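You operate a simulated robot arm through the tools that you are given. There is no shell and no other tool. Be economical: measure what you need, move in short steps, check, and stop when the job is done.

The job below is to be done with a simulated two-armed robot. You get a single attempt, and the scene is never put back.

JOB
Dry the wet plate with the fan, then switch it off.
Fine: tip and swing the fan at the plate, lower it, speed 2.

Only the result counts: the job must be done as asked and must still hold three seconds after the hand-in. Knocking over, shifting, dropping, spilling or breaking anything else fails it.

ROBOT AND FRAMES
Two 7-joint arms with two-finger parallel grippers on one trunk, on a base that drives. Base frame: it is fixed to the floor where the robot stands at the start and does not move with it; the origin is under the middle of the robot, x ahead of it, y to its left, z up; the surface under the hand at the start is at about z = 0.87. Readings come in m, rad, newtons and seconds.
The left shoulder is at the start at [0.071, 0.156, 1.255], the right one opposite. Places, roughly: fan dial [0.8, 0.2, 0.9]; fan head [1, -0.2, 1.6]; fan pole [0.9, -0.1, 1.3]; fan swing arm [1, -0.2, 1.4]. Payload 3.91 kg a hand.
The TCP of each hand is the grasp point between the finger pads, 0.03 m short of the fingertips. In the tool frame z runs along the fingers and y along their closing line. Largest opening 0.11 m; finger width 0.02, thickness 0.01; the body of the gripper, 0.048 by 0.112 m, starts 0.055 m behind the TCP.
Orientation is that of the tool frame in the base frame, as a unit quaternion [w, x, y, z]. With the fingers straight down and closing along the base's y, the tool's x points along the base's -x, its y along +y and its z along -z.

CONTROLS
- The arms move only by the tool jog_arm. It takes "left_moves", "right_moves" or both (then of equal length, played together; a hand with none holds still); each is text: rows parted by semicolons, each of 7 numbers parted by spaces: the shift along the base's x, y, z in m, then the turn, a rotation vector about the base's x, y, z in rad, then the finger opening in m, from 0 to 0.11. In form: x y z wx wy wz claw; .... A call has 1 to 10 rows; each row shifts and turns the commanded pose from where the row before left it. Rows are played at 5 a second. More than 0.05 m and 0.15 rad between two rows, or a gripper value outside its range, and nothing of the call is played. Where a pose cannot be reached the arm comes as near as it can. A force on the tool above 50 N (or 10 N above the force at the start of the call, whichever is more), or a blocked arm, ends the call early, and 0.2 s more pass. The fingers move at their own pace (about 0.108 m/s each) and stop on an object; they squeeze with about 40 N. The grip force told is the motor's: it shows also when the fingers shut on nothing. Time passes only in rows, and 0.2 s behind the last, so rows that do not move let the fingers close. It gives the time, the measured TCP pose, the force on the tool (base axes), the opening and the grip force at its end, in the units of the frame above (readings bear some noise), with the torque about the TCP (base axes, N m) and any sound that the robot's microphone picked up.
- Cameras (640 x 400 px; columns grow to the right, rows downward): "scene" is now at [0.1434, -0.0149, 1.5109]; the picture's right is [-0.18, -0.98, 0.00], its down [-0.29, 0.05, -0.96] and it looks along [0.94, -0.17, -0.29] (base axes); focal length 214 px, centre (320, 200). "left" rides on the left gripper at [0.072, -0.017, -0.104] in its tool frame; the picture's right is [0.23, 0.97, 0.00], its down [-0.76, 0.18, -0.62] and it looks along [-0.61, 0.14, 0.78] (tool axes); focal length 222 px, centre (320, 200). "right" rides on the right gripper at [0.072, 0.017, -0.103] in its tool frame; the picture's right is [-0.23, 0.97, 0.00], its down [-0.76, -0.18, -0.62] and it looks along [-0.61, -0.14, 0.78] (tool axes); focal length 222 px, centre (320, 200).
- camera(camera): a new picture of that camera. No time passes.
- lift_body(by): slides the trunk up (or, below 0, down) by that many m; the arms and the scene camera ride with it, the base frame stays. It gives what a move gives, with no picture.
- roll_base(legs): drives the robot by 1 to 6 legs, each [ahead, left, turn to the left] in m, m and rad, along the robot's own axes; the way and the turn of a leg run together, so that a leg with both is an arc; at most 1.5 m and 3.142 rad a leg. The arms and the cameras ride along, it lands a little off, and it stops where it bumps. It gives what a move gives.
- turn_head(pan, tilt): turns the head with the scene camera to pan (to the left, within 1.501 rad either way) and tilt (down, from -0.506 to 1.204), counted from straight ahead of the robot. It gives what a move gives.
- measure_at(camera, pixels): for up to 12 pixels [column, row] of the newest picture of that camera ("zoom" is the newest enlarged one), the place [x, y, z] in the base frame of the surface seen there, good to about 0.002 m. No time passes.
- close_up(camera, box): a new picture of the part [left, top, right, bottom] of that camera's present view, enlarged. No time passes.
- close_job(): hands the job in; it is judged then, once.

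Go step by step. Measure first, check grasps and placings, and put right what went wrong. The budget is 80 turns and 62 pictures, counting those below and the enlarged ones. Unless the task says otherwise, let go and move clear before handing in.

The tools are called after "Emit:" as a command line: name --argument value ..., lists and objects as JSON in quotes. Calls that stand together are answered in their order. jog_arm: Moves the arms, as the interface text tells. Its arguments: {"type":"object","properties":{"left_moves":{"type":"string"},"right_moves":{"type":"string"}},"required":[]} The other tools are called the same way: lift_body (by) slides the trunk up or down; roll_base (legs) drives the base; turn_head (pan, tilt) turns the head that bears the scene camera; camera (camera) takes a picture; measure_at (camera, pixels) gives the place of the surface under pixels of a picture; close_up (camera, box) takes an enlarged picture of a part of a camera's view; close_job () hands the job in.

At the start:

```text
time_s: 0.0
left_position: [0.8818, 0.2269, 1.6298]
left_ee_rot: [0.0, 0.0, 1.0, 0.0]
left_force: [0.2, 0.2, 0.4]
left_torque: [-0.04, 0.01, -0.01]
left_width: 0.1096
left_finger_force: 0.1
right_position: [0.4919, -0.2295, 1.6689]
right_ee_rot: [0.0, 0.0, 1.0, 0.0]
right_force: [0.4, 0.5, -0.5]
right_torque: [0.0, -0.03, -0.01]
right_width: 0.1099
right_finger_force: 0.0
trunk travel left (down, up): [-0.7, 0.24]
robot x, y, heading: [0.0008, 0.0016, -0.002]
head pan, tilt: [-0.182, 0.295]
```

scene: 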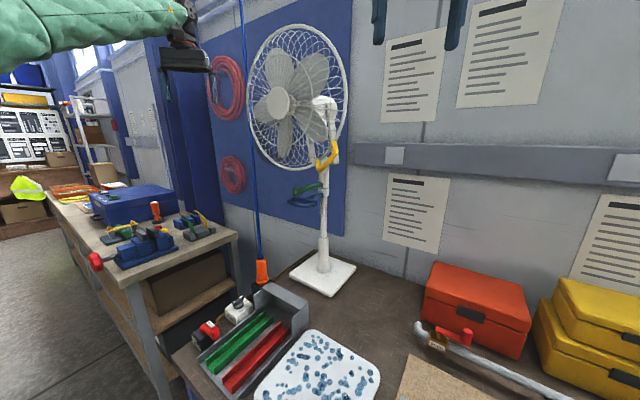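
right: 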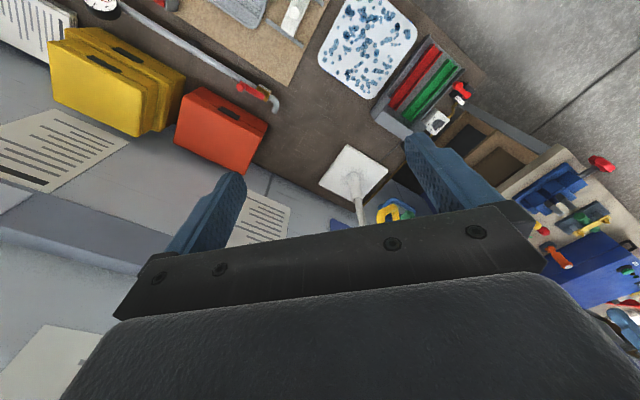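
left: 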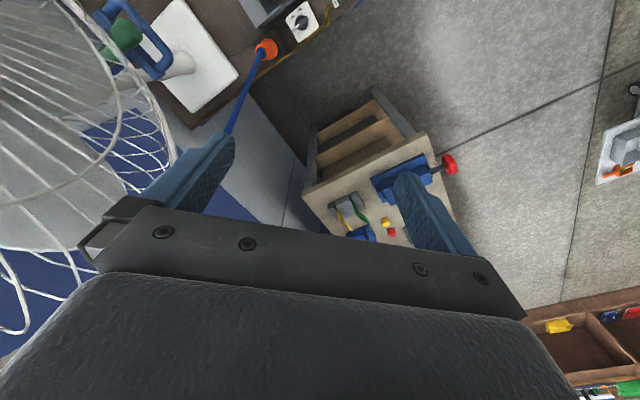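

The scene shows the fan at about (300,95), the wet plate at (318,370), and what seems to be a dial and switch boxes at about (210,330)/(238,308). I'll enlarge these parts first.

Emit:
close_up --camera "scene" --box '[230, 10, 390, 310]'

Emit:
close_up --camera "scene" --box '[170, 250, 400, 400]'

Emit:
measure_at --camera "scene" --pixels '[[318, 370], [238, 308], [207, 330], [280, 103], [323, 102], [324, 155], [322, 250], [310, 188], [322, 205], [300, 155], [322, 290], [262, 270]]'

```text
1.33 times, centred on (310, 160) of scene
```

zoom: 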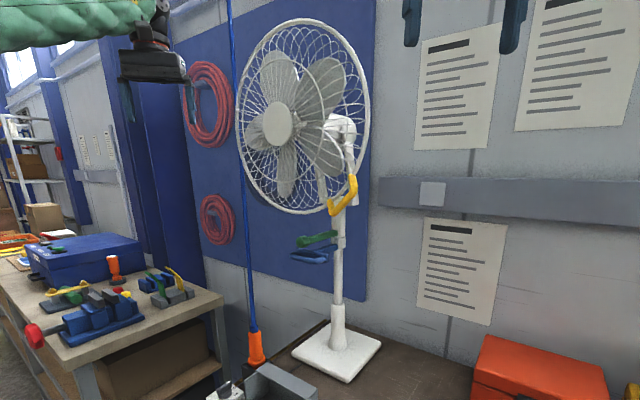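

```text
2.67 times, centred on (285, 325) of scene
```

zoom: 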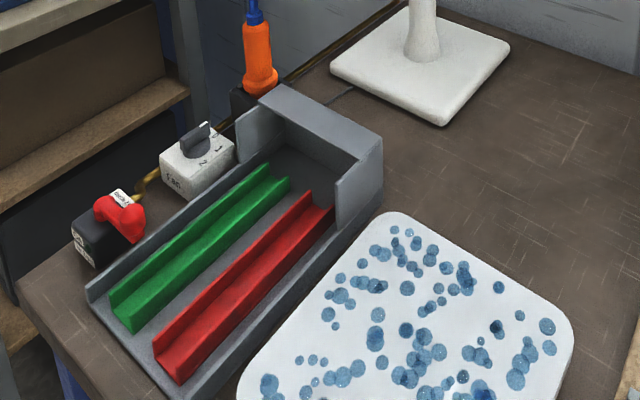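

```text
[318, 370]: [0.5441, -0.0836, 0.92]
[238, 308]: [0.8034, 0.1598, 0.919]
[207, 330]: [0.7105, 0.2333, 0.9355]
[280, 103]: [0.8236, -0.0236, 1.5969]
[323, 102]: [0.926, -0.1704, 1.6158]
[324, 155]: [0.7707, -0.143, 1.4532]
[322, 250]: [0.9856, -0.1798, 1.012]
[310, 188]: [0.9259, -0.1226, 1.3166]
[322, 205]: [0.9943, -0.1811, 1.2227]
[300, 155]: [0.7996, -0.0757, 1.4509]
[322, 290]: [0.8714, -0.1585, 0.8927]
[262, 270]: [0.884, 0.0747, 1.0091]
```

The "Fan" dial is the white box; a red-handled box sits beside it. The fan bears yellow, green and blue handles. I'll enlarge those more.

Emit:
close_up --camera "scene" --box '[280, 80, 360, 220]'

Emit:
close_up --camera "scene" --box '[185, 285, 275, 350]'

```text
2.86 times, centred on (320, 150) of scene
```

zoom: 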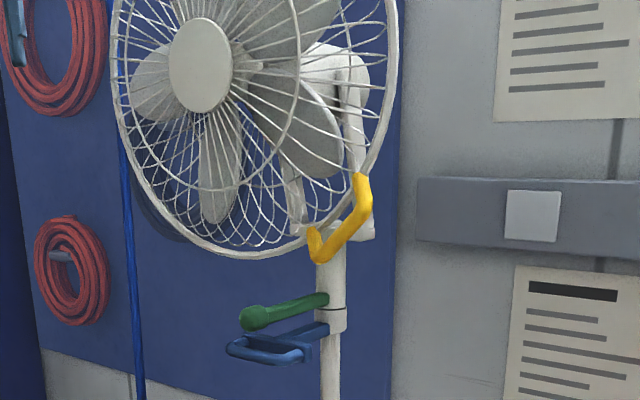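

```text
6.15 times, centred on (230, 318) of scene
```

zoom: 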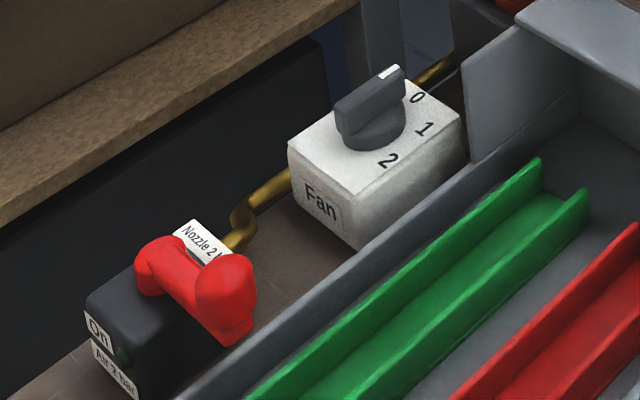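

The dial points to 0 (its white mark at zoom (390,72)), with 1 and 2 clockwise, and the red lever is for an air nozzle, so I leave it alone. I'll measure the dial and then the handles.

Emit:
measure_at --camera "zoom" --pixels '[[390, 72], [340, 105], [370, 92], [400, 110], [350, 130], [417, 97], [424, 128], [387, 160], [296, 140], [355, 190], [460, 118], [405, 82]]'

Emit:
close_up --camera "scene" --box '[285, 135, 355, 215]'

```text
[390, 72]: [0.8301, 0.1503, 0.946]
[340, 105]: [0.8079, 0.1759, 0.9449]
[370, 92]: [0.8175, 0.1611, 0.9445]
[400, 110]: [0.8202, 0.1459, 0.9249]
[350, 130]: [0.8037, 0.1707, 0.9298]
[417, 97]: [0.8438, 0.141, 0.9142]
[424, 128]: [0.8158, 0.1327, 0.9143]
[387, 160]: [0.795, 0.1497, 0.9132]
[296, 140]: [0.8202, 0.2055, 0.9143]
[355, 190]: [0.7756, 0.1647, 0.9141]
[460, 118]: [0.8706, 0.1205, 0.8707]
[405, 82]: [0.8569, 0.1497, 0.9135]
```

```text
5.00 times, centred on (320, 175) of scene
```

zoom: 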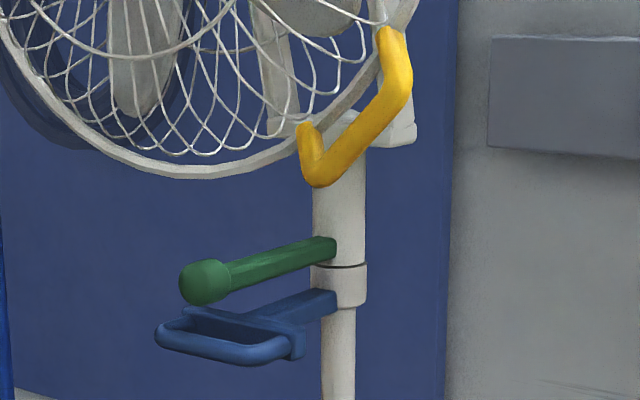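

Emit:
measure_at --camera "zoom" --pixels '[[395, 45], [405, 85], [360, 135], [318, 178], [305, 130], [205, 285], [270, 265], [320, 245], [225, 345], [165, 340], [295, 345], [315, 303]]'

Emit:
measure_at --camera "zoom" --pixels '[[340, 220], [340, 350], [350, 290], [170, 172], [250, 165], [395, 130], [280, 318], [190, 315], [280, 60], [300, 330], [70, 130], [325, 125]]'

```text
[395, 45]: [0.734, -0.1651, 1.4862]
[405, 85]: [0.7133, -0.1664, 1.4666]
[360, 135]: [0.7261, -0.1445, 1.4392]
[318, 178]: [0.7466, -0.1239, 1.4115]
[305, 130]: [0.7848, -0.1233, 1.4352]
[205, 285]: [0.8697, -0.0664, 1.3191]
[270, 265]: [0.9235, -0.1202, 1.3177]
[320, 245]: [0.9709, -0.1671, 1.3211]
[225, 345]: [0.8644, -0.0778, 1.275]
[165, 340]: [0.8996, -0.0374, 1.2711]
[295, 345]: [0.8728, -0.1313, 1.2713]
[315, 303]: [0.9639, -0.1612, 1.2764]
```

```text
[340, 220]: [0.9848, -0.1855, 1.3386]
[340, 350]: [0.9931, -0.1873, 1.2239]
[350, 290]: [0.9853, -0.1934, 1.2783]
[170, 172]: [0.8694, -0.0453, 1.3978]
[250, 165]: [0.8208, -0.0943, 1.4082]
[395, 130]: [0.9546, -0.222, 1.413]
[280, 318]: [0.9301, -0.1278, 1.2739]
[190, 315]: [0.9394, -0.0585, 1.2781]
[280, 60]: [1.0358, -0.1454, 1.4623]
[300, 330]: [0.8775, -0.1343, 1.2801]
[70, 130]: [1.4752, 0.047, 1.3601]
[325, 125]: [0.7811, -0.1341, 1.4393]
```

Yellow loop sits at the cage rim (tilt), green lever and blue loop at the pole collar (swing and height). Now I'll measure the plate in the right camera's picture and the cage/yoke in the scene.

Emit:
measure_at --camera "right" --pixels '[[345, 5], [412, 30], [322, 60], [370, 93], [367, 45], [355, 175], [325, 180], [352, 147], [385, 175], [355, 200], [400, 207], [365, 212]]'

Emit:
measure_at --camera "scene" --pixels '[[300, 28], [250, 90], [258, 135], [346, 75], [340, 120], [325, 103], [333, 125], [336, 155], [322, 265], [270, 160], [290, 258], [260, 45]]'

```text
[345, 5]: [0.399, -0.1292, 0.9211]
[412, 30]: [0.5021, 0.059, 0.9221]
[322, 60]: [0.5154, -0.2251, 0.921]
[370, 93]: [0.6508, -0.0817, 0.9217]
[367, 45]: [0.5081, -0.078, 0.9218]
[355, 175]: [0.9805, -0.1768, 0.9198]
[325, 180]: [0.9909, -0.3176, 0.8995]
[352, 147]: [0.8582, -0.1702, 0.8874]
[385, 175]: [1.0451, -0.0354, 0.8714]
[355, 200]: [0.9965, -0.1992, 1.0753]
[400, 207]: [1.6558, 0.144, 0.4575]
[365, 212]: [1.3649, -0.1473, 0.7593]
```

```text
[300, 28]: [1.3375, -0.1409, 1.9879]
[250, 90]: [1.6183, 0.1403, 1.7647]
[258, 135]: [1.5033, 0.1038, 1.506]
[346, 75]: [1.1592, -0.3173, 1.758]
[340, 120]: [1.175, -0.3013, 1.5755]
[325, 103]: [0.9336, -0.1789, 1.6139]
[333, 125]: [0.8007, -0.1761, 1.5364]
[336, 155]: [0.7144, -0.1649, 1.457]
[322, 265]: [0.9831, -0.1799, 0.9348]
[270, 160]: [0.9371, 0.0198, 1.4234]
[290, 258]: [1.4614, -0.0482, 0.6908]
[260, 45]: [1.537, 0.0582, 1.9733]
```

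Plate centre is about [0.515, -0.08, 0.92]; the pole axis is near [1.005, -0.185], and the head faces about 137° so it must swing about +30° towards the robot. I'll bring the right hand to a forward-pointing pose in front of the green knob ([0.87, -0.066, 1.319]).

Emit:
jog_arm --right_moves "0.008 0.0164 -0.035 0 -0.15 0 0.08;0.008 0.0164 -0.035 0 -0.15 0 0.08;0.008 0.0164 -0.035 0 -0.15 0 0.08;0.008 0.0164 -0.035 0 -0.15 0 0.08;0.008 0.0164 -0.035 0 -0.15 0 0.08;0.008 0.0164 -0.035 0 -0.15 0 0.08;0.008 0.0164 -0.035 0 -0.15 0 0.08;0.008 0.0164 -0.035 0 -0.15 0 0.08;0.008 0.0164 -0.035 0 -0.15 0 0.08;0.008 0.0164 -0.035 0 -0.15 0 0.08"

Emit:
jog_arm --right_moves "0.01 0 0 0 -0.0708 0 0.08;0 0 0 0 0 0 0.08"

Emit:
camera --camera "right"

Emit:
camera --camera "scene"

```text
time_s: 2.2
left_position: [0.8834, 0.2273, 1.6282]
left_ee_rot: [-0.001, 0.0, 1.0, -0.001]
left_force: [0.5, 0.9, -0.5]
left_torque: [0.01, 0.05, 0.04]
left_width: 0.1101
left_finger_force: 0.1
right_position: [0.5966, -0.0519, 1.3278]
right_ee_rot: [0.681, -0.001, 0.732, 0.001]
right_force: [0.7, -0.5, -0.8]
right_torque: [0.01, 0.0, 0.0]
right_width: 0.0799
right_finger_force: 0.0
right hand out of reach, approached as far as the arm can: row 9, 10
trunk travel left (down, up): [-0.7, 0.24]
robot x, y, heading: [0.0044, 0.0006, 0.002]
head pan, tilt: [-0.182, 0.295]
```

```text
time_s: 2.8
left_position: [0.8833, 0.2265, 1.63]
left_ee_rot: [-0.001, 0.001, 1.0, 0.0]
left_force: [0.4, 0.1, -0.5]
left_torque: [0.02, -0.05, 0.06]
left_width: 0.11
left_finger_force: 0.0
right_position: [0.6049, -0.0523, 1.3291]
right_ee_rot: [0.706, 0.0, 0.708, 0.001]
right_force: [0.2, -0.7, 0.8]
right_torque: [0.01, 0.03, 0.0]
right_width: 0.08
right_finger_force: 0.2
trunk travel left (down, up): [-0.7, 0.24]
robot x, y, heading: [0.0003, 0.0049, 0.011]
head pan, tilt: [-0.182, 0.295]
```

```text
53 pictures are left
```

right: 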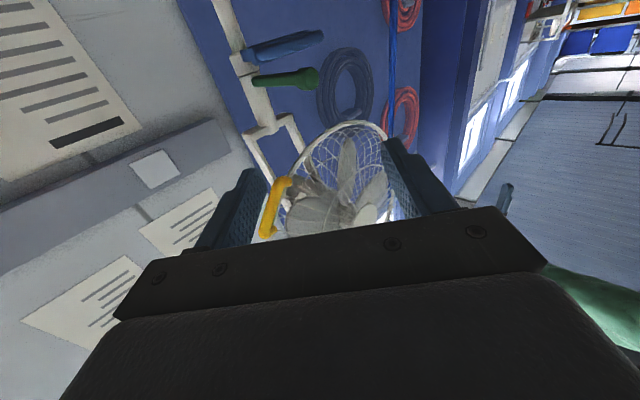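

```text
52 pictures are left
```

scene: 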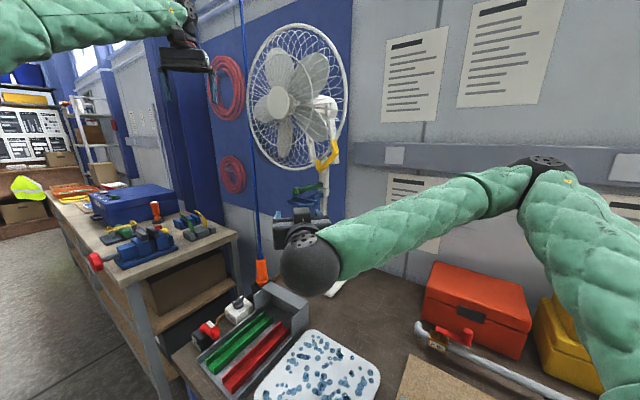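

The right hand now points forward, and nothing stands between it and the green knob. I'll advance with fingers open and straddle the knob.

Emit:
jog_arm --right_moves "0.042 -0.004 -0.003 0 0 0 0.08;0.042 -0.004 -0.003 0 0 0 0.08;0.042 -0.004 -0.002 0 0 0 0.08;0.042 -0.004 -0.002 0 0 0 0.08;0.042 -0.002 0 0 0 0 0.08;0 0 0 0 0 0 0.08"

Emit:
camera --camera "right"

```text
time_s: 4.2
left_position: [0.8832, 0.226, 1.6295]
left_ee_rot: [0.001, 0.0, 1.0, 0.0]
left_force: [0.2, -0.5, 0.2]
left_torque: [0.0, -0.03, 0.01]
left_width: 0.1097
left_finger_force: 0.0
right_position: [0.8152, -0.0711, 1.3174]
right_ee_rot: [0.707, 0.0, 0.707, 0.0]
right_force: [0.5, -0.3, -0.3]
right_torque: [-0.03, 0.04, 0.01]
right_width: 0.0801
right_finger_force: 0.0
trunk travel left (down, up): [-0.7, 0.24]
robot x, y, heading: [0.0029, 0.0034, 0.001]
head pan, tilt: [-0.182, 0.295]
```

```text
51 pictures are left
```

right: 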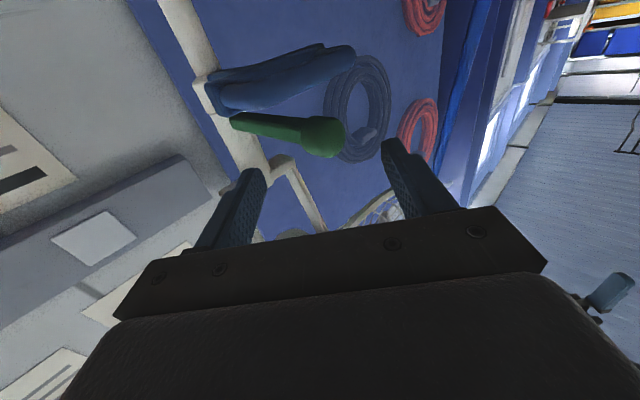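

The green knob at (320,135) lies between the fingers. I'll advance 0.055 and close on it.

Emit:
jog_arm --right_moves "0.028 0 0 0 0 0 0.08;0.028 0 0 0 0 0 0.08;0 0 0 0 0 0 0.04;0 0 0 0 0 0 0.02;0 0 0 0 0 0 0.015;0 0 0 0 0 0 0.015"

Emit:
camera --camera "right"

```text
time_s: 5.6
left_position: [0.8815, 0.2262, 1.629]
left_ee_rot: [0.0, 0.0, 1.0, 0.0]
left_force: [0.6, 0.0, 0.2]
left_torque: [0.0, 0.01, -0.02]
left_width: 0.1098
left_finger_force: 0.1
right_position: [0.8691, -0.072, 1.3158]
right_ee_rot: [0.706, 0.001, 0.708, 0.001]
right_force: [-8.8, -8.7, -6.5]
right_torque: [-0.07, 0.3, -1.42]
right_width: 0.0452
right_finger_force: 45.2
trunk travel left (down, up): [-0.7, 0.24]
robot x, y, heading: [-0.0031, -0.0023, 0.0]
head pan, tilt: [-0.182, 0.295]
```

```text
50 pictures are left
```

right: 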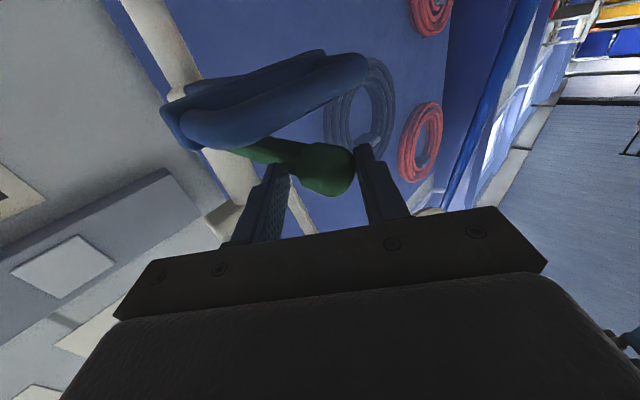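

The grip is firm (opening 0.045, 45 N). I'll turn the lever along an arc about the pole, 14° first to see if the head follows.

Emit:
jog_arm --right_moves "-0.0065 -0.0089 0 0 0 0.061 0.015;-0.0064 -0.0088 0 0 0 0.061 0.015;-0.0053 -0.0096 0 0 0 0.061 0.015;-0.0054 -0.0096 0 0 0 0.061 0.015;0 0 0 0 0 0 0.015"

Emit:
camera --camera "scene"

```text
time_s: 6.8
left_position: [0.8819, 0.225, 1.6298]
left_ee_rot: [0.0, 0.001, 1.0, 0.0]
left_force: [-0.3, -0.4, 0.0]
left_torque: [0.0, -0.03, 0.01]
left_width: 0.1099
left_finger_force: 0.1
right_position: [0.8701, -0.0701, 1.3178]
right_ee_rot: [0.707, 0.0, 0.707, 0.001]
right_force: [-9.9, -9.4, -10.1]
right_torque: [0.04, 0.32, -1.64]
right_width: 0.0452
right_finger_force: 44.8
right hand out of reach, approached as far as the arm can: row 1, 2, 3, 4
trunk travel left (down, up): [-0.7, 0.24]
robot x, y, heading: [-0.0027, -0.0015, 0.003]
head pan, tilt: [-0.182, 0.295]
```

```text
49 pictures are left
```

scene: 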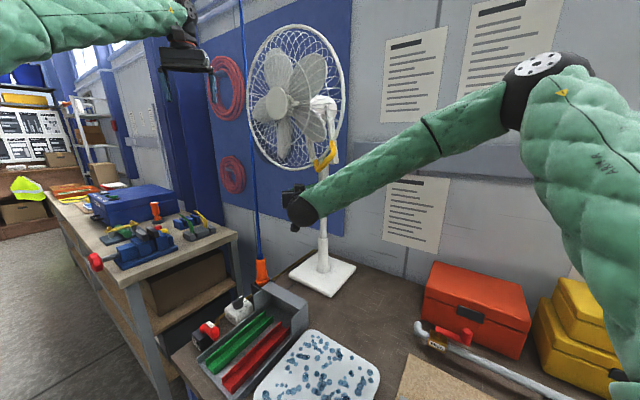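

The arm couldn't take that turned pose and stayed put. I'll try the arc without turning the hand.

Emit:
jog_arm --right_moves "-0.0065 -0.0089 0 0 0 0 0.015;-0.0064 -0.0088 0 0 0 0 0.015;0 0 0 0 0 0 0.015"

```text
time_s: 7.6
left_position: [0.881, 0.2311, 1.63]
left_ee_rot: [0.0, -0.001, 1.0, -0.001]
left_force: [0.0, 0.2, -0.2]
left_torque: [-0.02, 0.01, 0.01]
left_width: 0.1101
left_finger_force: 0.1
right_position: [0.8548, -0.0827, 1.3169]
right_ee_rot: [0.706, -0.002, 0.708, 0.0]
right_force: [-23.1, 20.8, -18.9]
right_torque: [0.12, 0.35, 0.23]
right_width: 0.04
right_finger_force: 44.3
trunk travel left (down, up): [-0.7, 0.24]
robot x, y, heading: [-0.0025, -0.0003, 0.0]
head pan, tilt: [-0.182, 0.295]
```

The hand moved, but the opening shrank to 0.040, so the knob may be slipping. I'll look.

Emit:
camera --camera "right"

Emit:
close_up --camera "scene" --box '[230, 10, 390, 310]'

```text
48 pictures are left
```

right: 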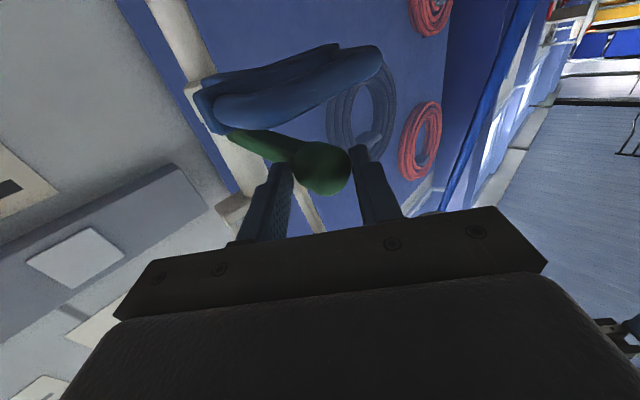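

```text
1.33 times, centred on (310, 160) of scene
```

zoom: 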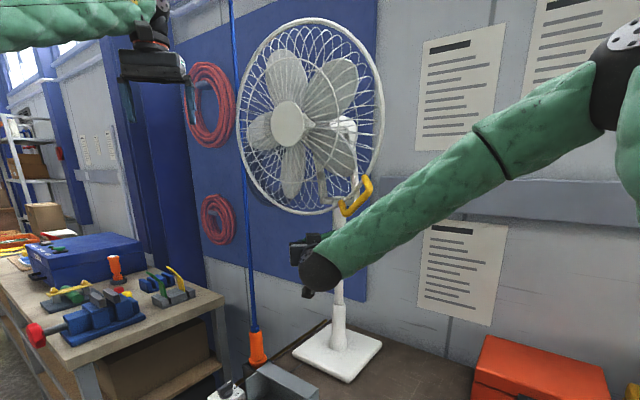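

The head followed the lever (cage moved right in the zoom), so green is the swing. I'll loosen the fingers slightly and push the knob onward along -y.

Emit:
jog_arm --right_moves "0.004 -0.003 0 0 0 0 0.056;0 0 0 0 0 0 0.056;-0.003 -0.015 0 0 0 0 0.056;-0.004 -0.015 0 0 0 0 0.056;-0.004 -0.015 0 0 0 0 0.056;-0.003 -0.015 0 0 0 0 0.056;0 0 0 0 0 0 0.056"

Emit:
camera --camera "right"

Emit:
close_up --camera "scene" --box '[230, 10, 390, 310]'

```text
time_s: 9.2
left_position: [0.8809, 0.2285, 1.6292]
left_ee_rot: [0.0, 0.0, 1.0, -0.001]
left_force: [0.1, -0.6, 0.9]
left_torque: [0.0, 0.0, 0.0]
left_width: 0.1098
left_finger_force: 0.0
right_position: [0.8431, -0.1303, 1.3382]
right_ee_rot: [0.704, 0.003, 0.71, -0.003]
right_force: [0.2, 1.2, 1.6]
right_torque: [0.04, -0.01, 0.01]
right_width: 0.0562
right_finger_force: 0.0
right hand out of reach, approached as far as the arm can: row 4, 5, 6
trunk travel left (down, up): [-0.7, 0.24]
robot x, y, heading: [0.0002, -0.002, 0.001]
head pan, tilt: [-0.182, 0.295]
```

```text
46 pictures are left
```

right: 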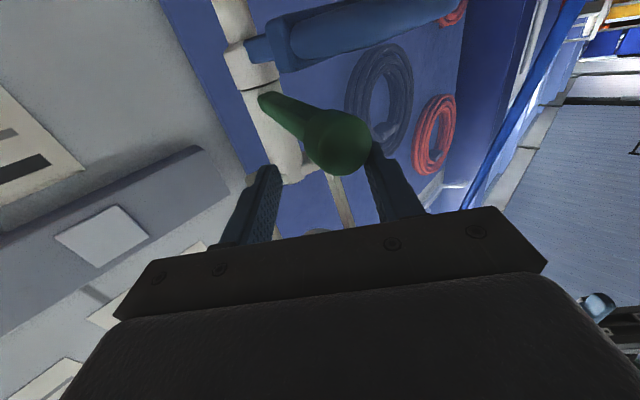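

```text
1.33 times, centred on (310, 160) of scene
```

zoom: 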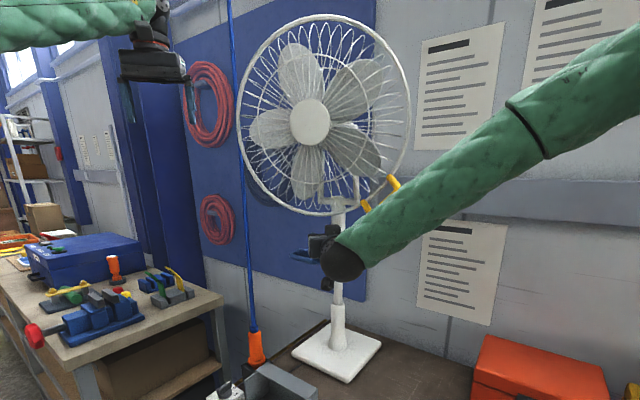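

The head has swung a good way; the hand got reach-limited and drifted up to z 1.338. I'll measure the head's present heading.

Emit:
measure_at --camera "zoom" --pixels '[[310, 123], [300, 123], [322, 123], [310, 108], [310, 138], [325, 207], [405, 130], [240, 115], [392, 185], [367, 207], [322, 17]]'

Emit:
measure_at --camera "right" --pixels '[[340, 140], [275, 105], [265, 45], [330, 35], [260, 70]]'

```text
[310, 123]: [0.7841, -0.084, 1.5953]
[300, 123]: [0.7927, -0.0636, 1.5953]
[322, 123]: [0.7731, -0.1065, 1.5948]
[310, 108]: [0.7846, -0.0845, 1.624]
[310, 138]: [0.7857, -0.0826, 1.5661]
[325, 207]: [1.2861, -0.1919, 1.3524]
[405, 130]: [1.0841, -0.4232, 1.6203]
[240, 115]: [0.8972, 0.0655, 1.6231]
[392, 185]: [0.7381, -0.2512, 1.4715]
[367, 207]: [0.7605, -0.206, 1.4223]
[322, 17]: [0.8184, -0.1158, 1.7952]
```

```text
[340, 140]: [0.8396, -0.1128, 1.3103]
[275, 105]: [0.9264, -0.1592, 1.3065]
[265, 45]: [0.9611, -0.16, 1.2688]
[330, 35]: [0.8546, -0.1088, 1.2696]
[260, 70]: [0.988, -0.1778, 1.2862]
```

Head heading is about 155° (hub normal and hub-to-pole agree); about 12° more are needed. I'll lower the trunk by 0.02 and slide the base to the right by 0.045 so the finger pushes the knob on.

Emit:
lift_body --by -0.02

Emit:
roll_base --legs '[[0, -0.045, 0]]'

Emit:
close_up --camera "scene" --box '[230, 10, 390, 310]'

Emit:
camera --camera "right"

```text
time_s: 9.9
left_position: [0.8827, 0.2277, 1.61]
left_ee_rot: [-0.001, 0.001, 1.0, 0.0]
left_force: [0.5, 0.2, 0.0]
left_torque: [0.05, -0.01, 0.04]
left_width: 0.1098
left_finger_force: 0.0
right_position: [0.8441, -0.1301, 1.3156]
right_ee_rot: [0.703, 0.004, 0.711, -0.004]
right_force: [3.0, 3.1, -4.3]
right_torque: [-0.1, 0.07, -0.02]
right_width: 0.0559
right_finger_force: 0.5
trunk travel left (down, up): [-0.68, 0.26]
robot x, y, heading: [-0.0015, 0.001, 0.001]
head pan, tilt: [-0.182, 0.295]
```

```text
time_s: 10.8
left_position: [0.8663, 0.1994, 1.6078]
left_ee_rot: [0.0, 0.0, 1.0, 0.0]
left_force: [-0.5, 0.0, 0.8]
left_torque: [0.02, 0.04, 0.01]
left_width: 0.11
left_finger_force: 0.1
right_position: [0.8264, -0.1563, 1.3162]
right_ee_rot: [0.703, 0.004, 0.711, -0.003]
right_force: [0.4, 0.6, -0.2]
right_torque: [0.01, -0.01, 0.04]
right_width: 0.056
right_finger_force: 0.1
trunk travel left (down, up): [-0.68, 0.26]
robot x, y, heading: [-0.0185, -0.0243, 0.001]
head pan, tilt: [-0.182, 0.295]
```

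```text
1.33 times, centred on (310, 160) of scene
```

zoom: 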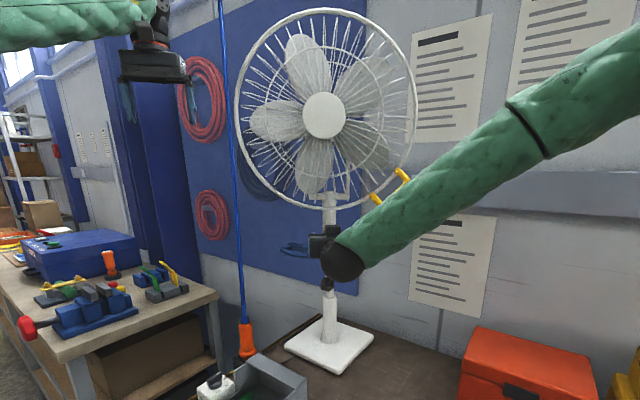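

```text
43 pictures are left
```

right: 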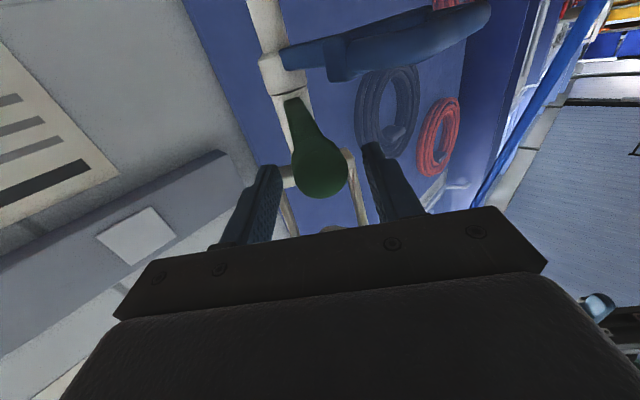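

The knob sits at (320,170) between the fingers; the base also drifted back. I'll measure the hub again.

Emit:
measure_at --camera "zoom" --pixels '[[324, 116], [312, 116], [336, 116], [324, 103], [324, 130], [330, 265], [402, 176], [375, 198], [295, 245]]'

Emit:
measure_at --camera "right" --pixels '[[320, 170], [295, 110], [340, 60], [430, 20], [290, 55]]'

```text
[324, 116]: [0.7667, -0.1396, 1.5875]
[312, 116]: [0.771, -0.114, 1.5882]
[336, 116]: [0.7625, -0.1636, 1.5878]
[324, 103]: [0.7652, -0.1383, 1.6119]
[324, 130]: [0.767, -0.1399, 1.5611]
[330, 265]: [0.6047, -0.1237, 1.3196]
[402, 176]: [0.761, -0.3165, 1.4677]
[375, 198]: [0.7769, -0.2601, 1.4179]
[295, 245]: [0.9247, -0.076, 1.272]
```

```text
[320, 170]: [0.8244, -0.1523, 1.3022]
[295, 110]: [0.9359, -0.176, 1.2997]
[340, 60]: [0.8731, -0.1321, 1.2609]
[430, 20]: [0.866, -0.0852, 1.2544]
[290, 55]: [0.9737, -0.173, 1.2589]
```

The head now faces about 169–170°, against a wanted 168°: good. Next I back off the green knob and put the closed fingers above the blue loop's front bar ([0.864, -0.08, 1.265]).

Emit:
jog_arm --right_moves "-0.04 0 0 0 0 0 0.07;-0.03 0 0 0 0 0 0.07;0 0.043 -0.005 0 0 0 0;0 0.043 -0.005 0 0 0 0;0 0 0 0 0 0 0"

Emit:
camera --camera "right"

Emit:
close_up --camera "scene" --box '[250, 80, 390, 230]'

```text
time_s: 12.0
left_position: [0.8628, 0.1988, 1.6114]
left_ee_rot: [0.0, 0.0, 1.0, 0.001]
left_force: [-0.3, 0.2, 0.2]
left_torque: [0.01, -0.03, -0.02]
left_width: 0.11
left_finger_force: 0.1
right_position: [0.7546, -0.0721, 1.3075]
right_ee_rot: [0.704, 0.005, 0.71, -0.003]
right_force: [0.4, 0.5, -0.6]
right_torque: [-0.02, 0.02, 0.01]
right_width: 0.0002
right_finger_force: 37.5
trunk travel left (down, up): [-0.68, 0.26]
robot x, y, heading: [-0.0193, -0.0253, -0.0]
head pan, tilt: [-0.182, 0.295]
```

```text
42 pictures are left
```

right: 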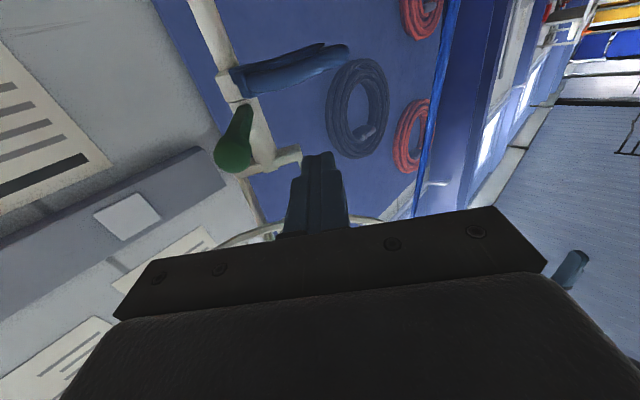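

```text
2.67 times, centred on (320, 155) of scene
```

zoom: 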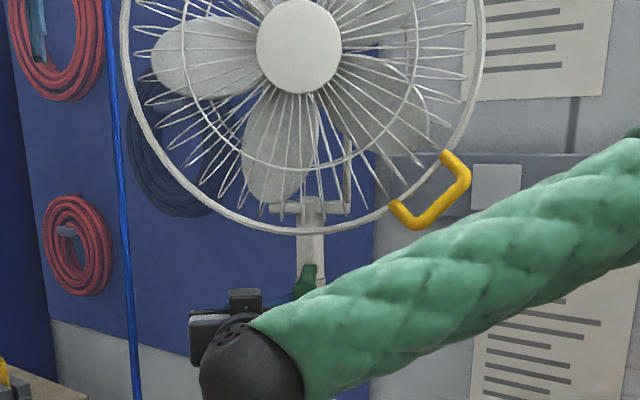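

The fingers are closed, level with the space above the blue loop. I'll advance over it and lower the trunk a little to press it.

Emit:
jog_arm --right_moves "0.04 0 0 0 0 0 0;0.04 -0.002 -0.005 0 0 0 0;0.025 -0.002 -0.006 0 0 0 0;0 0 0 0 0 0 0"

Emit:
lift_body --by -0.05

Emit:
camera --camera "right"

```text
time_s: 13.0
left_position: [0.8648, 0.1979, 1.6099]
left_ee_rot: [0.0, 0.0, 1.0, 0.002]
left_force: [-0.2, -0.5, -0.5]
left_torque: [0.04, 0.04, 0.04]
left_width: 0.1098
left_finger_force: 0.1
right_position: [0.8623, -0.0749, 1.2949]
right_ee_rot: [0.704, 0.004, 0.711, -0.002]
right_force: [-0.1, -0.5, -0.2]
right_torque: [0.0, 0.0, 0.03]
right_width: 0.0001
right_finger_force: 37.3
trunk travel left (down, up): [-0.68, 0.26]
robot x, y, heading: [-0.0153, -0.0204, -0.0]
head pan, tilt: [-0.182, 0.295]
```

```text
time_s: 13.9
left_position: [0.8635, 0.1999, 1.5603]
left_ee_rot: [0.0, -0.001, 1.0, 0.0]
left_force: [-0.6, -0.6, -0.5]
left_torque: [0.02, -0.02, 0.01]
left_width: 0.1099
left_finger_force: 0.1
right_position: [0.8614, -0.0744, 1.2459]
right_ee_rot: [0.704, 0.003, 0.711, -0.003]
right_force: [-0.5, -0.3, -0.2]
right_torque: [0.0, 0.02, 0.01]
right_width: 0.0
right_finger_force: 37.5
trunk travel left (down, up): [-0.63, 0.31]
robot x, y, heading: [-0.0199, -0.026, 0.004]
head pan, tilt: [-0.182, 0.295]
```

```text
40 pictures are left
```

right: 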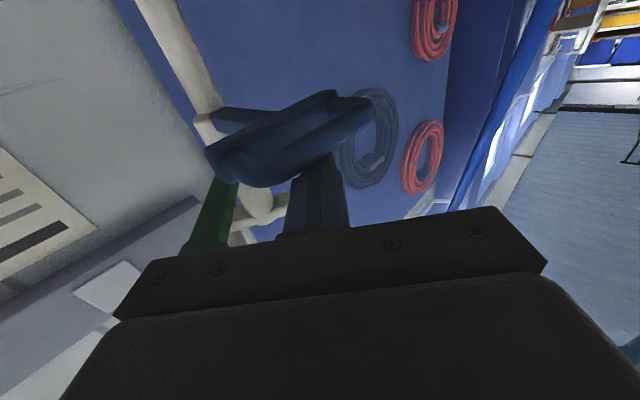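

I'll check whether the blue loop went down with the hand.

Emit:
measure_at --camera "right" --pixels '[[280, 165], [330, 140], [300, 145], [350, 110], [210, 235], [240, 115], [265, 200], [210, 125]]'

Emit:
camera --camera "scene"

```text
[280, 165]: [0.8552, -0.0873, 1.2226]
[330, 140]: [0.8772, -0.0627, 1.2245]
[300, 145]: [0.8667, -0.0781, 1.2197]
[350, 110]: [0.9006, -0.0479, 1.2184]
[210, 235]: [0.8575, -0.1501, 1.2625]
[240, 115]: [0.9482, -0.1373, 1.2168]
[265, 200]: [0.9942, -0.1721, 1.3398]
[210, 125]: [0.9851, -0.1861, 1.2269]
```

```text
39 pictures are left
```

scene: 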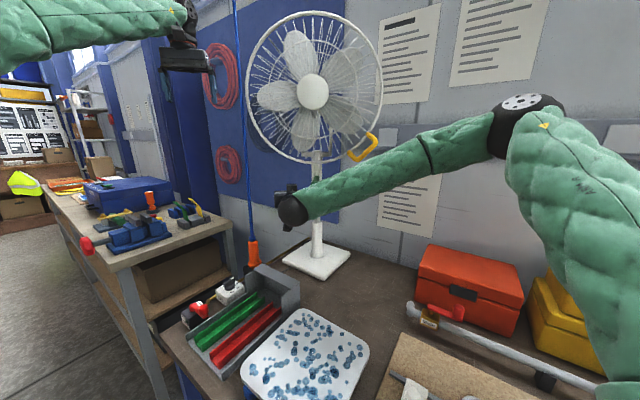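

The blue loop went from 1.26 to 1.22, so it slides freely and holds. I'll lower another 0.1.

Emit:
lift_body --by -0.1

Emit:
camera --camera "scene"

```text
time_s: 15.2
left_position: [0.8648, 0.2009, 1.4601]
left_ee_rot: [0.0, 0.0, 1.0, 0.0]
left_force: [0.1, 0.0, 0.5]
left_torque: [0.01, -0.01, -0.03]
left_width: 0.1101
left_finger_force: 0.1
right_position: [0.8611, -0.0736, 1.1449]
right_ee_rot: [0.703, 0.003, 0.711, -0.003]
right_force: [-0.3, 0.7, 0.6]
right_torque: [-0.02, 0.01, 0.0]
right_width: 0.0001
right_finger_force: 37.9
trunk travel left (down, up): [-0.53, 0.41]
robot x, y, heading: [-0.0164, -0.0251, 0.001]
head pan, tilt: [-0.182, 0.295]
```

```text
38 pictures are left
```

scene: 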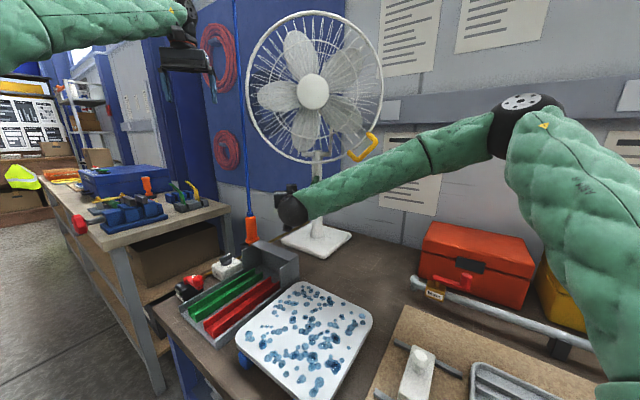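

The head came down with the trunk and the fan's foot didn't move. I'll measure the hub, the pole sleeve and the clearances.

Emit:
measure_at --camera "scene" --pixels '[[312, 92], [304, 92], [320, 92], [317, 225], [317, 215], [306, 330], [318, 160], [355, 157], [372, 142], [240, 255], [285, 250]]'

Emit:
close_up --camera "scene" --box '[260, 130, 380, 270]'

```text
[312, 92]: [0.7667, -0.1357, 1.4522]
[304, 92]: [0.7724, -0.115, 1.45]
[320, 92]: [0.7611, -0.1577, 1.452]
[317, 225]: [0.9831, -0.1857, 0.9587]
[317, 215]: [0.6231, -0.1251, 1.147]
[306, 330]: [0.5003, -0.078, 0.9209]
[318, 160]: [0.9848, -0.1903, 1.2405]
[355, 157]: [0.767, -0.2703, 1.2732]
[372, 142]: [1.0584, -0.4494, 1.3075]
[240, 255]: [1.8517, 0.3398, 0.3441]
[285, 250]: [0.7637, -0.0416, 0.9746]
```

```text
2.86 times, centred on (320, 200) of scene
```

zoom: 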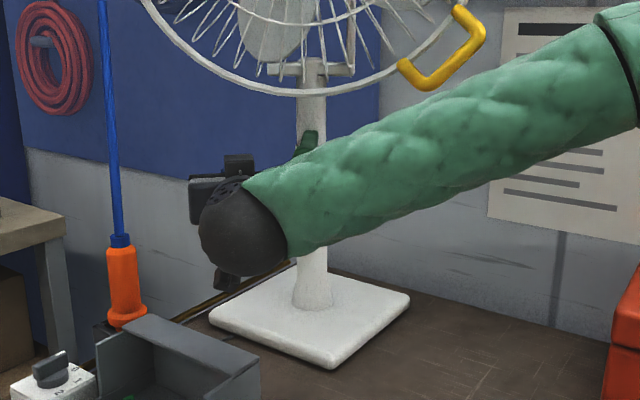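

The hub is at 1.452. The tray's back wall top is 0.975, so I can go down about 0.045 more with the hand camera still clear.

Emit:
lift_body --by -0.045

Emit:
jog_arm --right_moves "0 0 0.012 0 0 0 0;-0.04 0 0 0 0 0 0;-0.04 0 0 0 0 0 0;-0.04 -0.02 0 0 0 0 0;-0.04 -0.02 0 0 0 0 0;0 0 0 0 0 0 0"

Emit:
camera --camera "scene"

Emit:
camera --camera "right"

```text
time_s: 16.1
left_position: [0.8637, 0.2006, 1.415]
left_ee_rot: [0.0, 0.0, 1.0, 0.0]
left_force: [-0.3, 0.3, -0.2]
left_torque: [-0.02, -0.02, 0.02]
left_width: 0.11
left_finger_force: 0.1
right_position: [0.8606, -0.0742, 1.1011]
right_ee_rot: [0.704, 0.003, 0.71, -0.003]
right_force: [-0.3, -0.3, 0.7]
right_torque: [0.03, 0.04, 0.01]
right_width: 0.0
right_finger_force: 37.9
trunk travel left (down, up): [-0.485, 0.455]
robot x, y, heading: [-0.0202, -0.0268, -0.001]
head pan, tilt: [-0.182, 0.295]
```

```text
time_s: 17.5
left_position: [0.8653, 0.2017, 1.4139]
left_ee_rot: [-0.001, 0.0, 1.0, 0.0]
left_force: [-0.6, 0.6, 0.6]
left_torque: [0.0, 0.02, 0.04]
left_width: 0.1097
left_finger_force: 0.1
right_position: [0.7006, -0.1136, 1.1131]
right_ee_rot: [0.704, 0.004, 0.71, -0.004]
right_force: [-0.1, -0.1, 0.5]
right_torque: [-0.01, 0.0, 0.0]
right_width: 0.0
right_finger_force: 37.7
trunk travel left (down, up): [-0.485, 0.455]
robot x, y, heading: [-0.0176, -0.0277, 0.002]
head pan, tilt: [-0.182, 0.295]
```

```text
36 pictures are left
```

scene: 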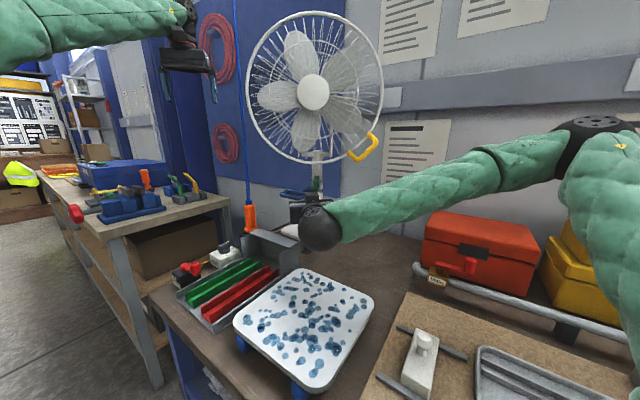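

```text
35 pictures are left
```

right: 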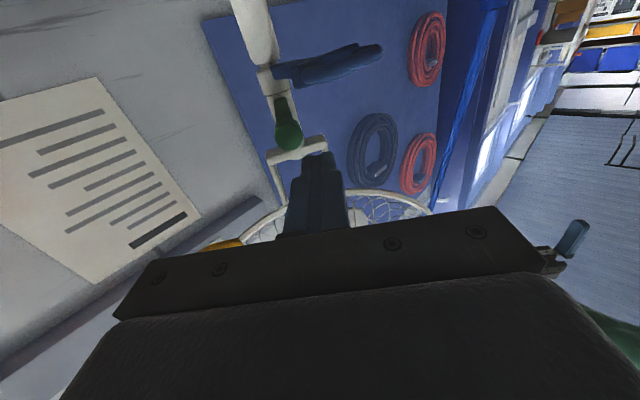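

The plate at (303,325) is clear of the hand and the blue loop stays lowered. Now I'll enlarge the yellow loop and measure it and the hub for the tilt.

Emit:
close_up --camera "scene" --box '[280, 60, 400, 200]'

Emit:
measure_at --camera "scene" --pixels '[[312, 92], [350, 154], [357, 160], [362, 156], [368, 151], [374, 146], [378, 140], [371, 134], [312, 161], [312, 13], [247, 85], [382, 88]]'

```text
2.86 times, centred on (340, 130) of scene
```

zoom: 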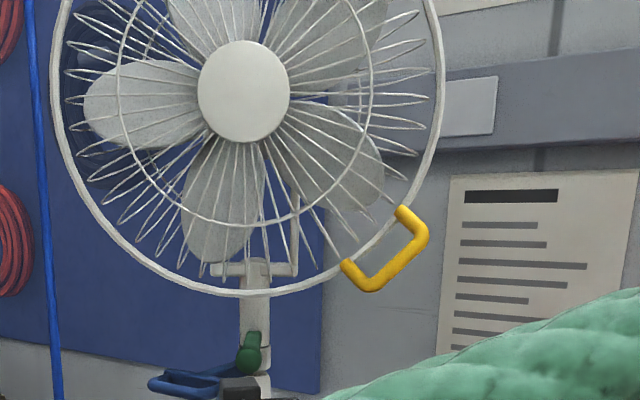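

```text
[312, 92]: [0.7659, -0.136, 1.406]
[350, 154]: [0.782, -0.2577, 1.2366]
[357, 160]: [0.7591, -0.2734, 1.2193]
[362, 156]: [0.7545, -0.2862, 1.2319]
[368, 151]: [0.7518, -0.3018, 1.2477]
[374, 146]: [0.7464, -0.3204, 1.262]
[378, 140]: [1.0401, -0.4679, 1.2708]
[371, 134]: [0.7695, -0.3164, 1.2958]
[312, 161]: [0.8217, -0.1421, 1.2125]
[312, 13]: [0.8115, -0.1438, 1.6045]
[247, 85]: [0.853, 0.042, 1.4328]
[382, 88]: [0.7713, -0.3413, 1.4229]
```

The yellow bar's middle is at about [0.762, -0.297, 1.243] running diagonally; rim centre is [0.81, -0.146, 1.41]. I'll roll the right hand 45° so the fingers close across the bar and line it up in front.

Emit:
jog_arm --right_moves "-0.03 0 0 0 0 0 0.05;0 -0.0305 0.0217 0.131 0 0 0.07;0 -0.0305 0.0217 0.131 0 0 0.07;0 -0.0305 0.0217 0.131 0 0 0.07;0 -0.0305 0.0217 0.131 0 0 0.07;0 -0.0305 0.0217 0.131 0 0 0.07;0 -0.0305 0.0217 0.131 0 0 0.07;0 0 0 0 0 0 0.07"

Emit:
camera --camera "right"

Emit:
camera --camera "scene"

```text
time_s: 19.3
left_position: [0.8643, 0.2015, 1.4153]
left_ee_rot: [-0.001, 0.0, 1.0, 0.0]
left_force: [0.2, 0.2, 0.4]
left_torque: [0.0, 0.04, -0.01]
left_width: 0.1098
left_finger_force: 0.0
right_position: [0.6716, -0.2964, 1.2441]
right_ee_rot: [0.648, 0.273, 0.657, 0.27]
right_force: [0.8, -0.1, 0.4]
right_torque: [0.01, -0.01, 0.0]
right_width: 0.07
right_finger_force: 0.0
trunk travel left (down, up): [-0.485, 0.455]
robot x, y, heading: [-0.0169, -0.0236, 0.001]
head pan, tilt: [-0.182, 0.295]
```

```text
33 pictures are left
```

right: 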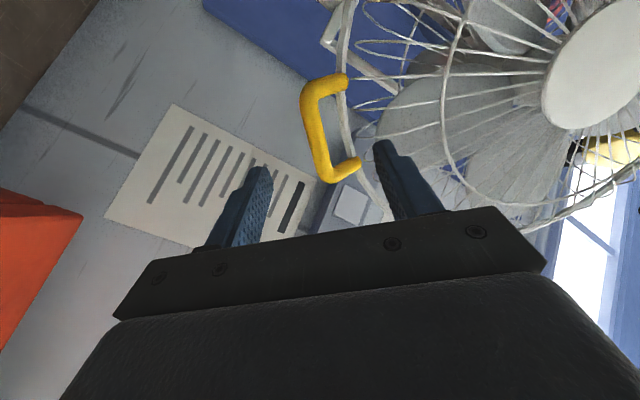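

```text
32 pictures are left
```

scene: 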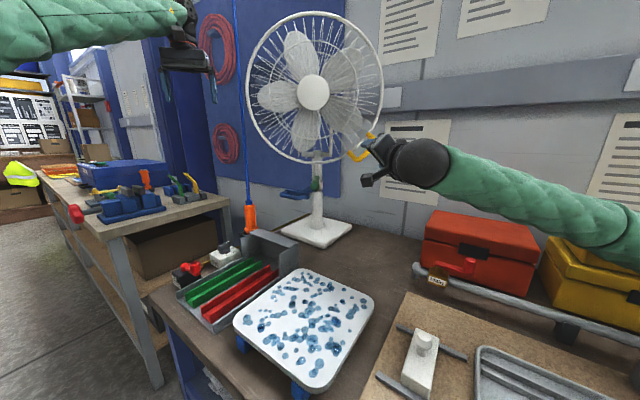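

The bar at (318,130) sits squarely between the fingers. I'll narrow the opening, advance 0.08 and close.

Emit:
jog_arm --right_moves "0.04 0 0 0 0 0 0.05;0.04 0 0 0 0 0 0.05;0 0 0 0 0 0 0.05;0 0 0 0 0 0 0.005;0 0 0 0 0 0 0.005;0 0 0 0 0 0 0.005"

Emit:
camera --camera "right"

```text
time_s: 20.7
left_position: [0.8576, 0.2049, 1.4177]
left_ee_rot: [0.001, -0.001, 1.0, -0.002]
left_force: [0.3, -0.7, 0.0]
left_torque: [0.03, 0.0, 0.01]
left_width: 0.1101
left_finger_force: 0.1
right_position: [0.744, -0.2933, 1.2473]
right_ee_rot: [0.65, 0.272, 0.656, 0.268]
right_force: [3.1, 1.5, -3.8]
right_torque: [-0.92, 0.72, 0.3]
right_width: 0.0156
right_finger_force: 44.7
trunk travel left (down, up): [-0.485, 0.455]
robot x, y, heading: [-0.0186, -0.0248, -0.004]
head pan, tilt: [-0.182, 0.295]
```

```text
31 pictures are left
```

right: 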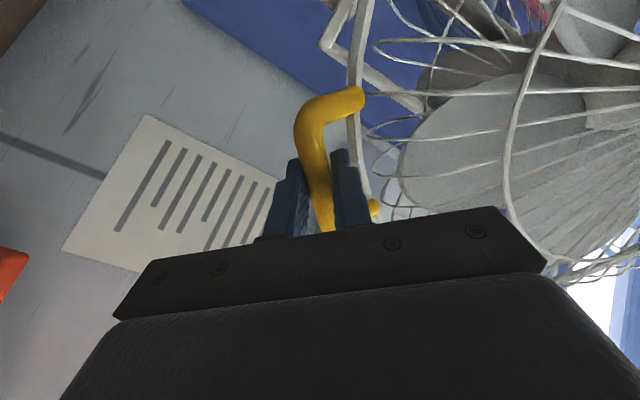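

The bar is gripped (0.0156 m, 45 N). I'll start the tilt with a 10° arc, turning the hand along with it.

Emit:
jog_arm --right_moves "0.0165 -0.003 -0.017 -0.0165 -0.0855 0 0.005;0.015 -0.003 -0.018 -0.0165 -0.0855 0 0.005;0 0 0 0 0 0 0.005"

Emit:
camera --camera "scene"

```text
time_s: 21.1
left_position: [0.8657, 0.2046, 1.413]
left_ee_rot: [-0.002, -0.003, 1.0, 0.001]
left_force: [0.0, -0.5, -0.3]
left_torque: [0.13, 0.0, -0.05]
left_width: 0.1103
left_finger_force: 0.2
right_position: [0.7763, -0.2962, 1.2109]
right_ee_rot: [0.667, 0.262, 0.639, 0.28]
right_force: [22.5, 12.9, 15.6]
right_torque: [-0.96, 0.96, 0.67]
right_width: 0.0172
right_finger_force: 45.4
right hand out of reach, approached as far as the arm can: row 2
trunk travel left (down, up): [-0.485, 0.455]
robot x, y, heading: [-0.0175, -0.0269, 0.004]
head pan, tilt: [-0.182, 0.295]
stopped in row 2 (right hand): the force on the tool passed its limit at 70 N (the readings are from after the stop); the commanded pose is now the measured one
```

```text
30 pictures are left
```

scene: 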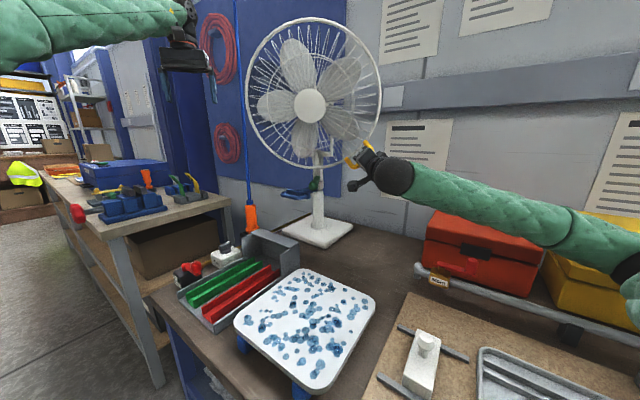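

The head is tipping (hub now at (310,105), lower). I'll measure the hub's disc to get the heading and tilt.

Emit:
measure_at --camera "scene" --pixels '[[310, 105], [300, 105], [320, 105], [310, 95], [310, 115], [302, 98], [318, 112], [310, 168], [302, 16], [318, 160]]'

```text
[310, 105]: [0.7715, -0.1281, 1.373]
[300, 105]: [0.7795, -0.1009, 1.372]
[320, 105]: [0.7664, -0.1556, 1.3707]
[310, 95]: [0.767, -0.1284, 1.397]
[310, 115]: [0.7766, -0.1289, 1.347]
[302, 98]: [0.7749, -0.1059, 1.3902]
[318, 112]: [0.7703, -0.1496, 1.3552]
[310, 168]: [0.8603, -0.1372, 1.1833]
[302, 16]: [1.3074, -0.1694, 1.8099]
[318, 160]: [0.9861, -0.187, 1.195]
```

Tilt is about 11°, heading about 166.5°, pivot near [0.94, -0.17, 1.416]. I'll carry on along the arc with smaller steps and no hand turn.

Emit:
jog_arm --right_moves "0.011 -0.002 -0.008 0 0 0 0.005;0.011 -0.002 -0.008 0 0 0 0.005;0.012 -0.002 -0.007 0 0 0 0.005;0.012 -0.002 -0.007 0 0 0 0.005;0 0 0 0 0 0 0.005"

Emit:
camera --camera "right"

```text
time_s: 22.4
left_position: [0.8637, 0.208, 1.4128]
left_ee_rot: [0.0, -0.003, 1.0, -0.002]
left_force: [-1.1, 0.0, -0.4]
left_torque: [-0.03, -0.01, -0.05]
left_width: 0.1103
left_finger_force: 0.0
right_position: [0.7894, -0.3028, 1.2026]
right_ee_rot: [0.664, 0.256, 0.643, 0.282]
right_force: [7.4, 0.5, 11.9]
right_torque: [-0.84, 0.06, -0.28]
right_width: 0.0165
right_finger_force: 45.0
right hand out of reach, approached as far as the arm can: row 2, 3, 4
trunk travel left (down, up): [-0.485, 0.455]
robot x, y, heading: [-0.0169, -0.0234, 0.006]
head pan, tilt: [-0.182, 0.295]
```

```text
29 pictures are left
```

right: 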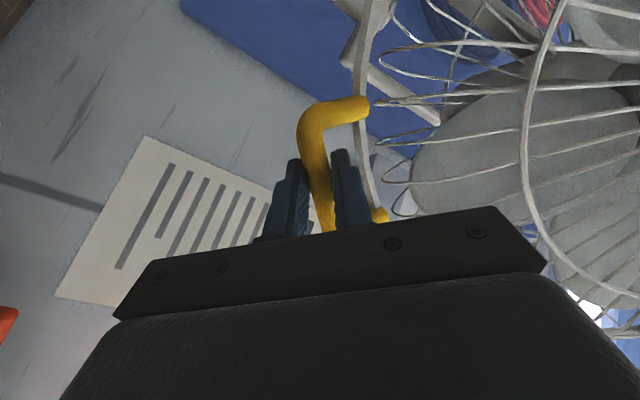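

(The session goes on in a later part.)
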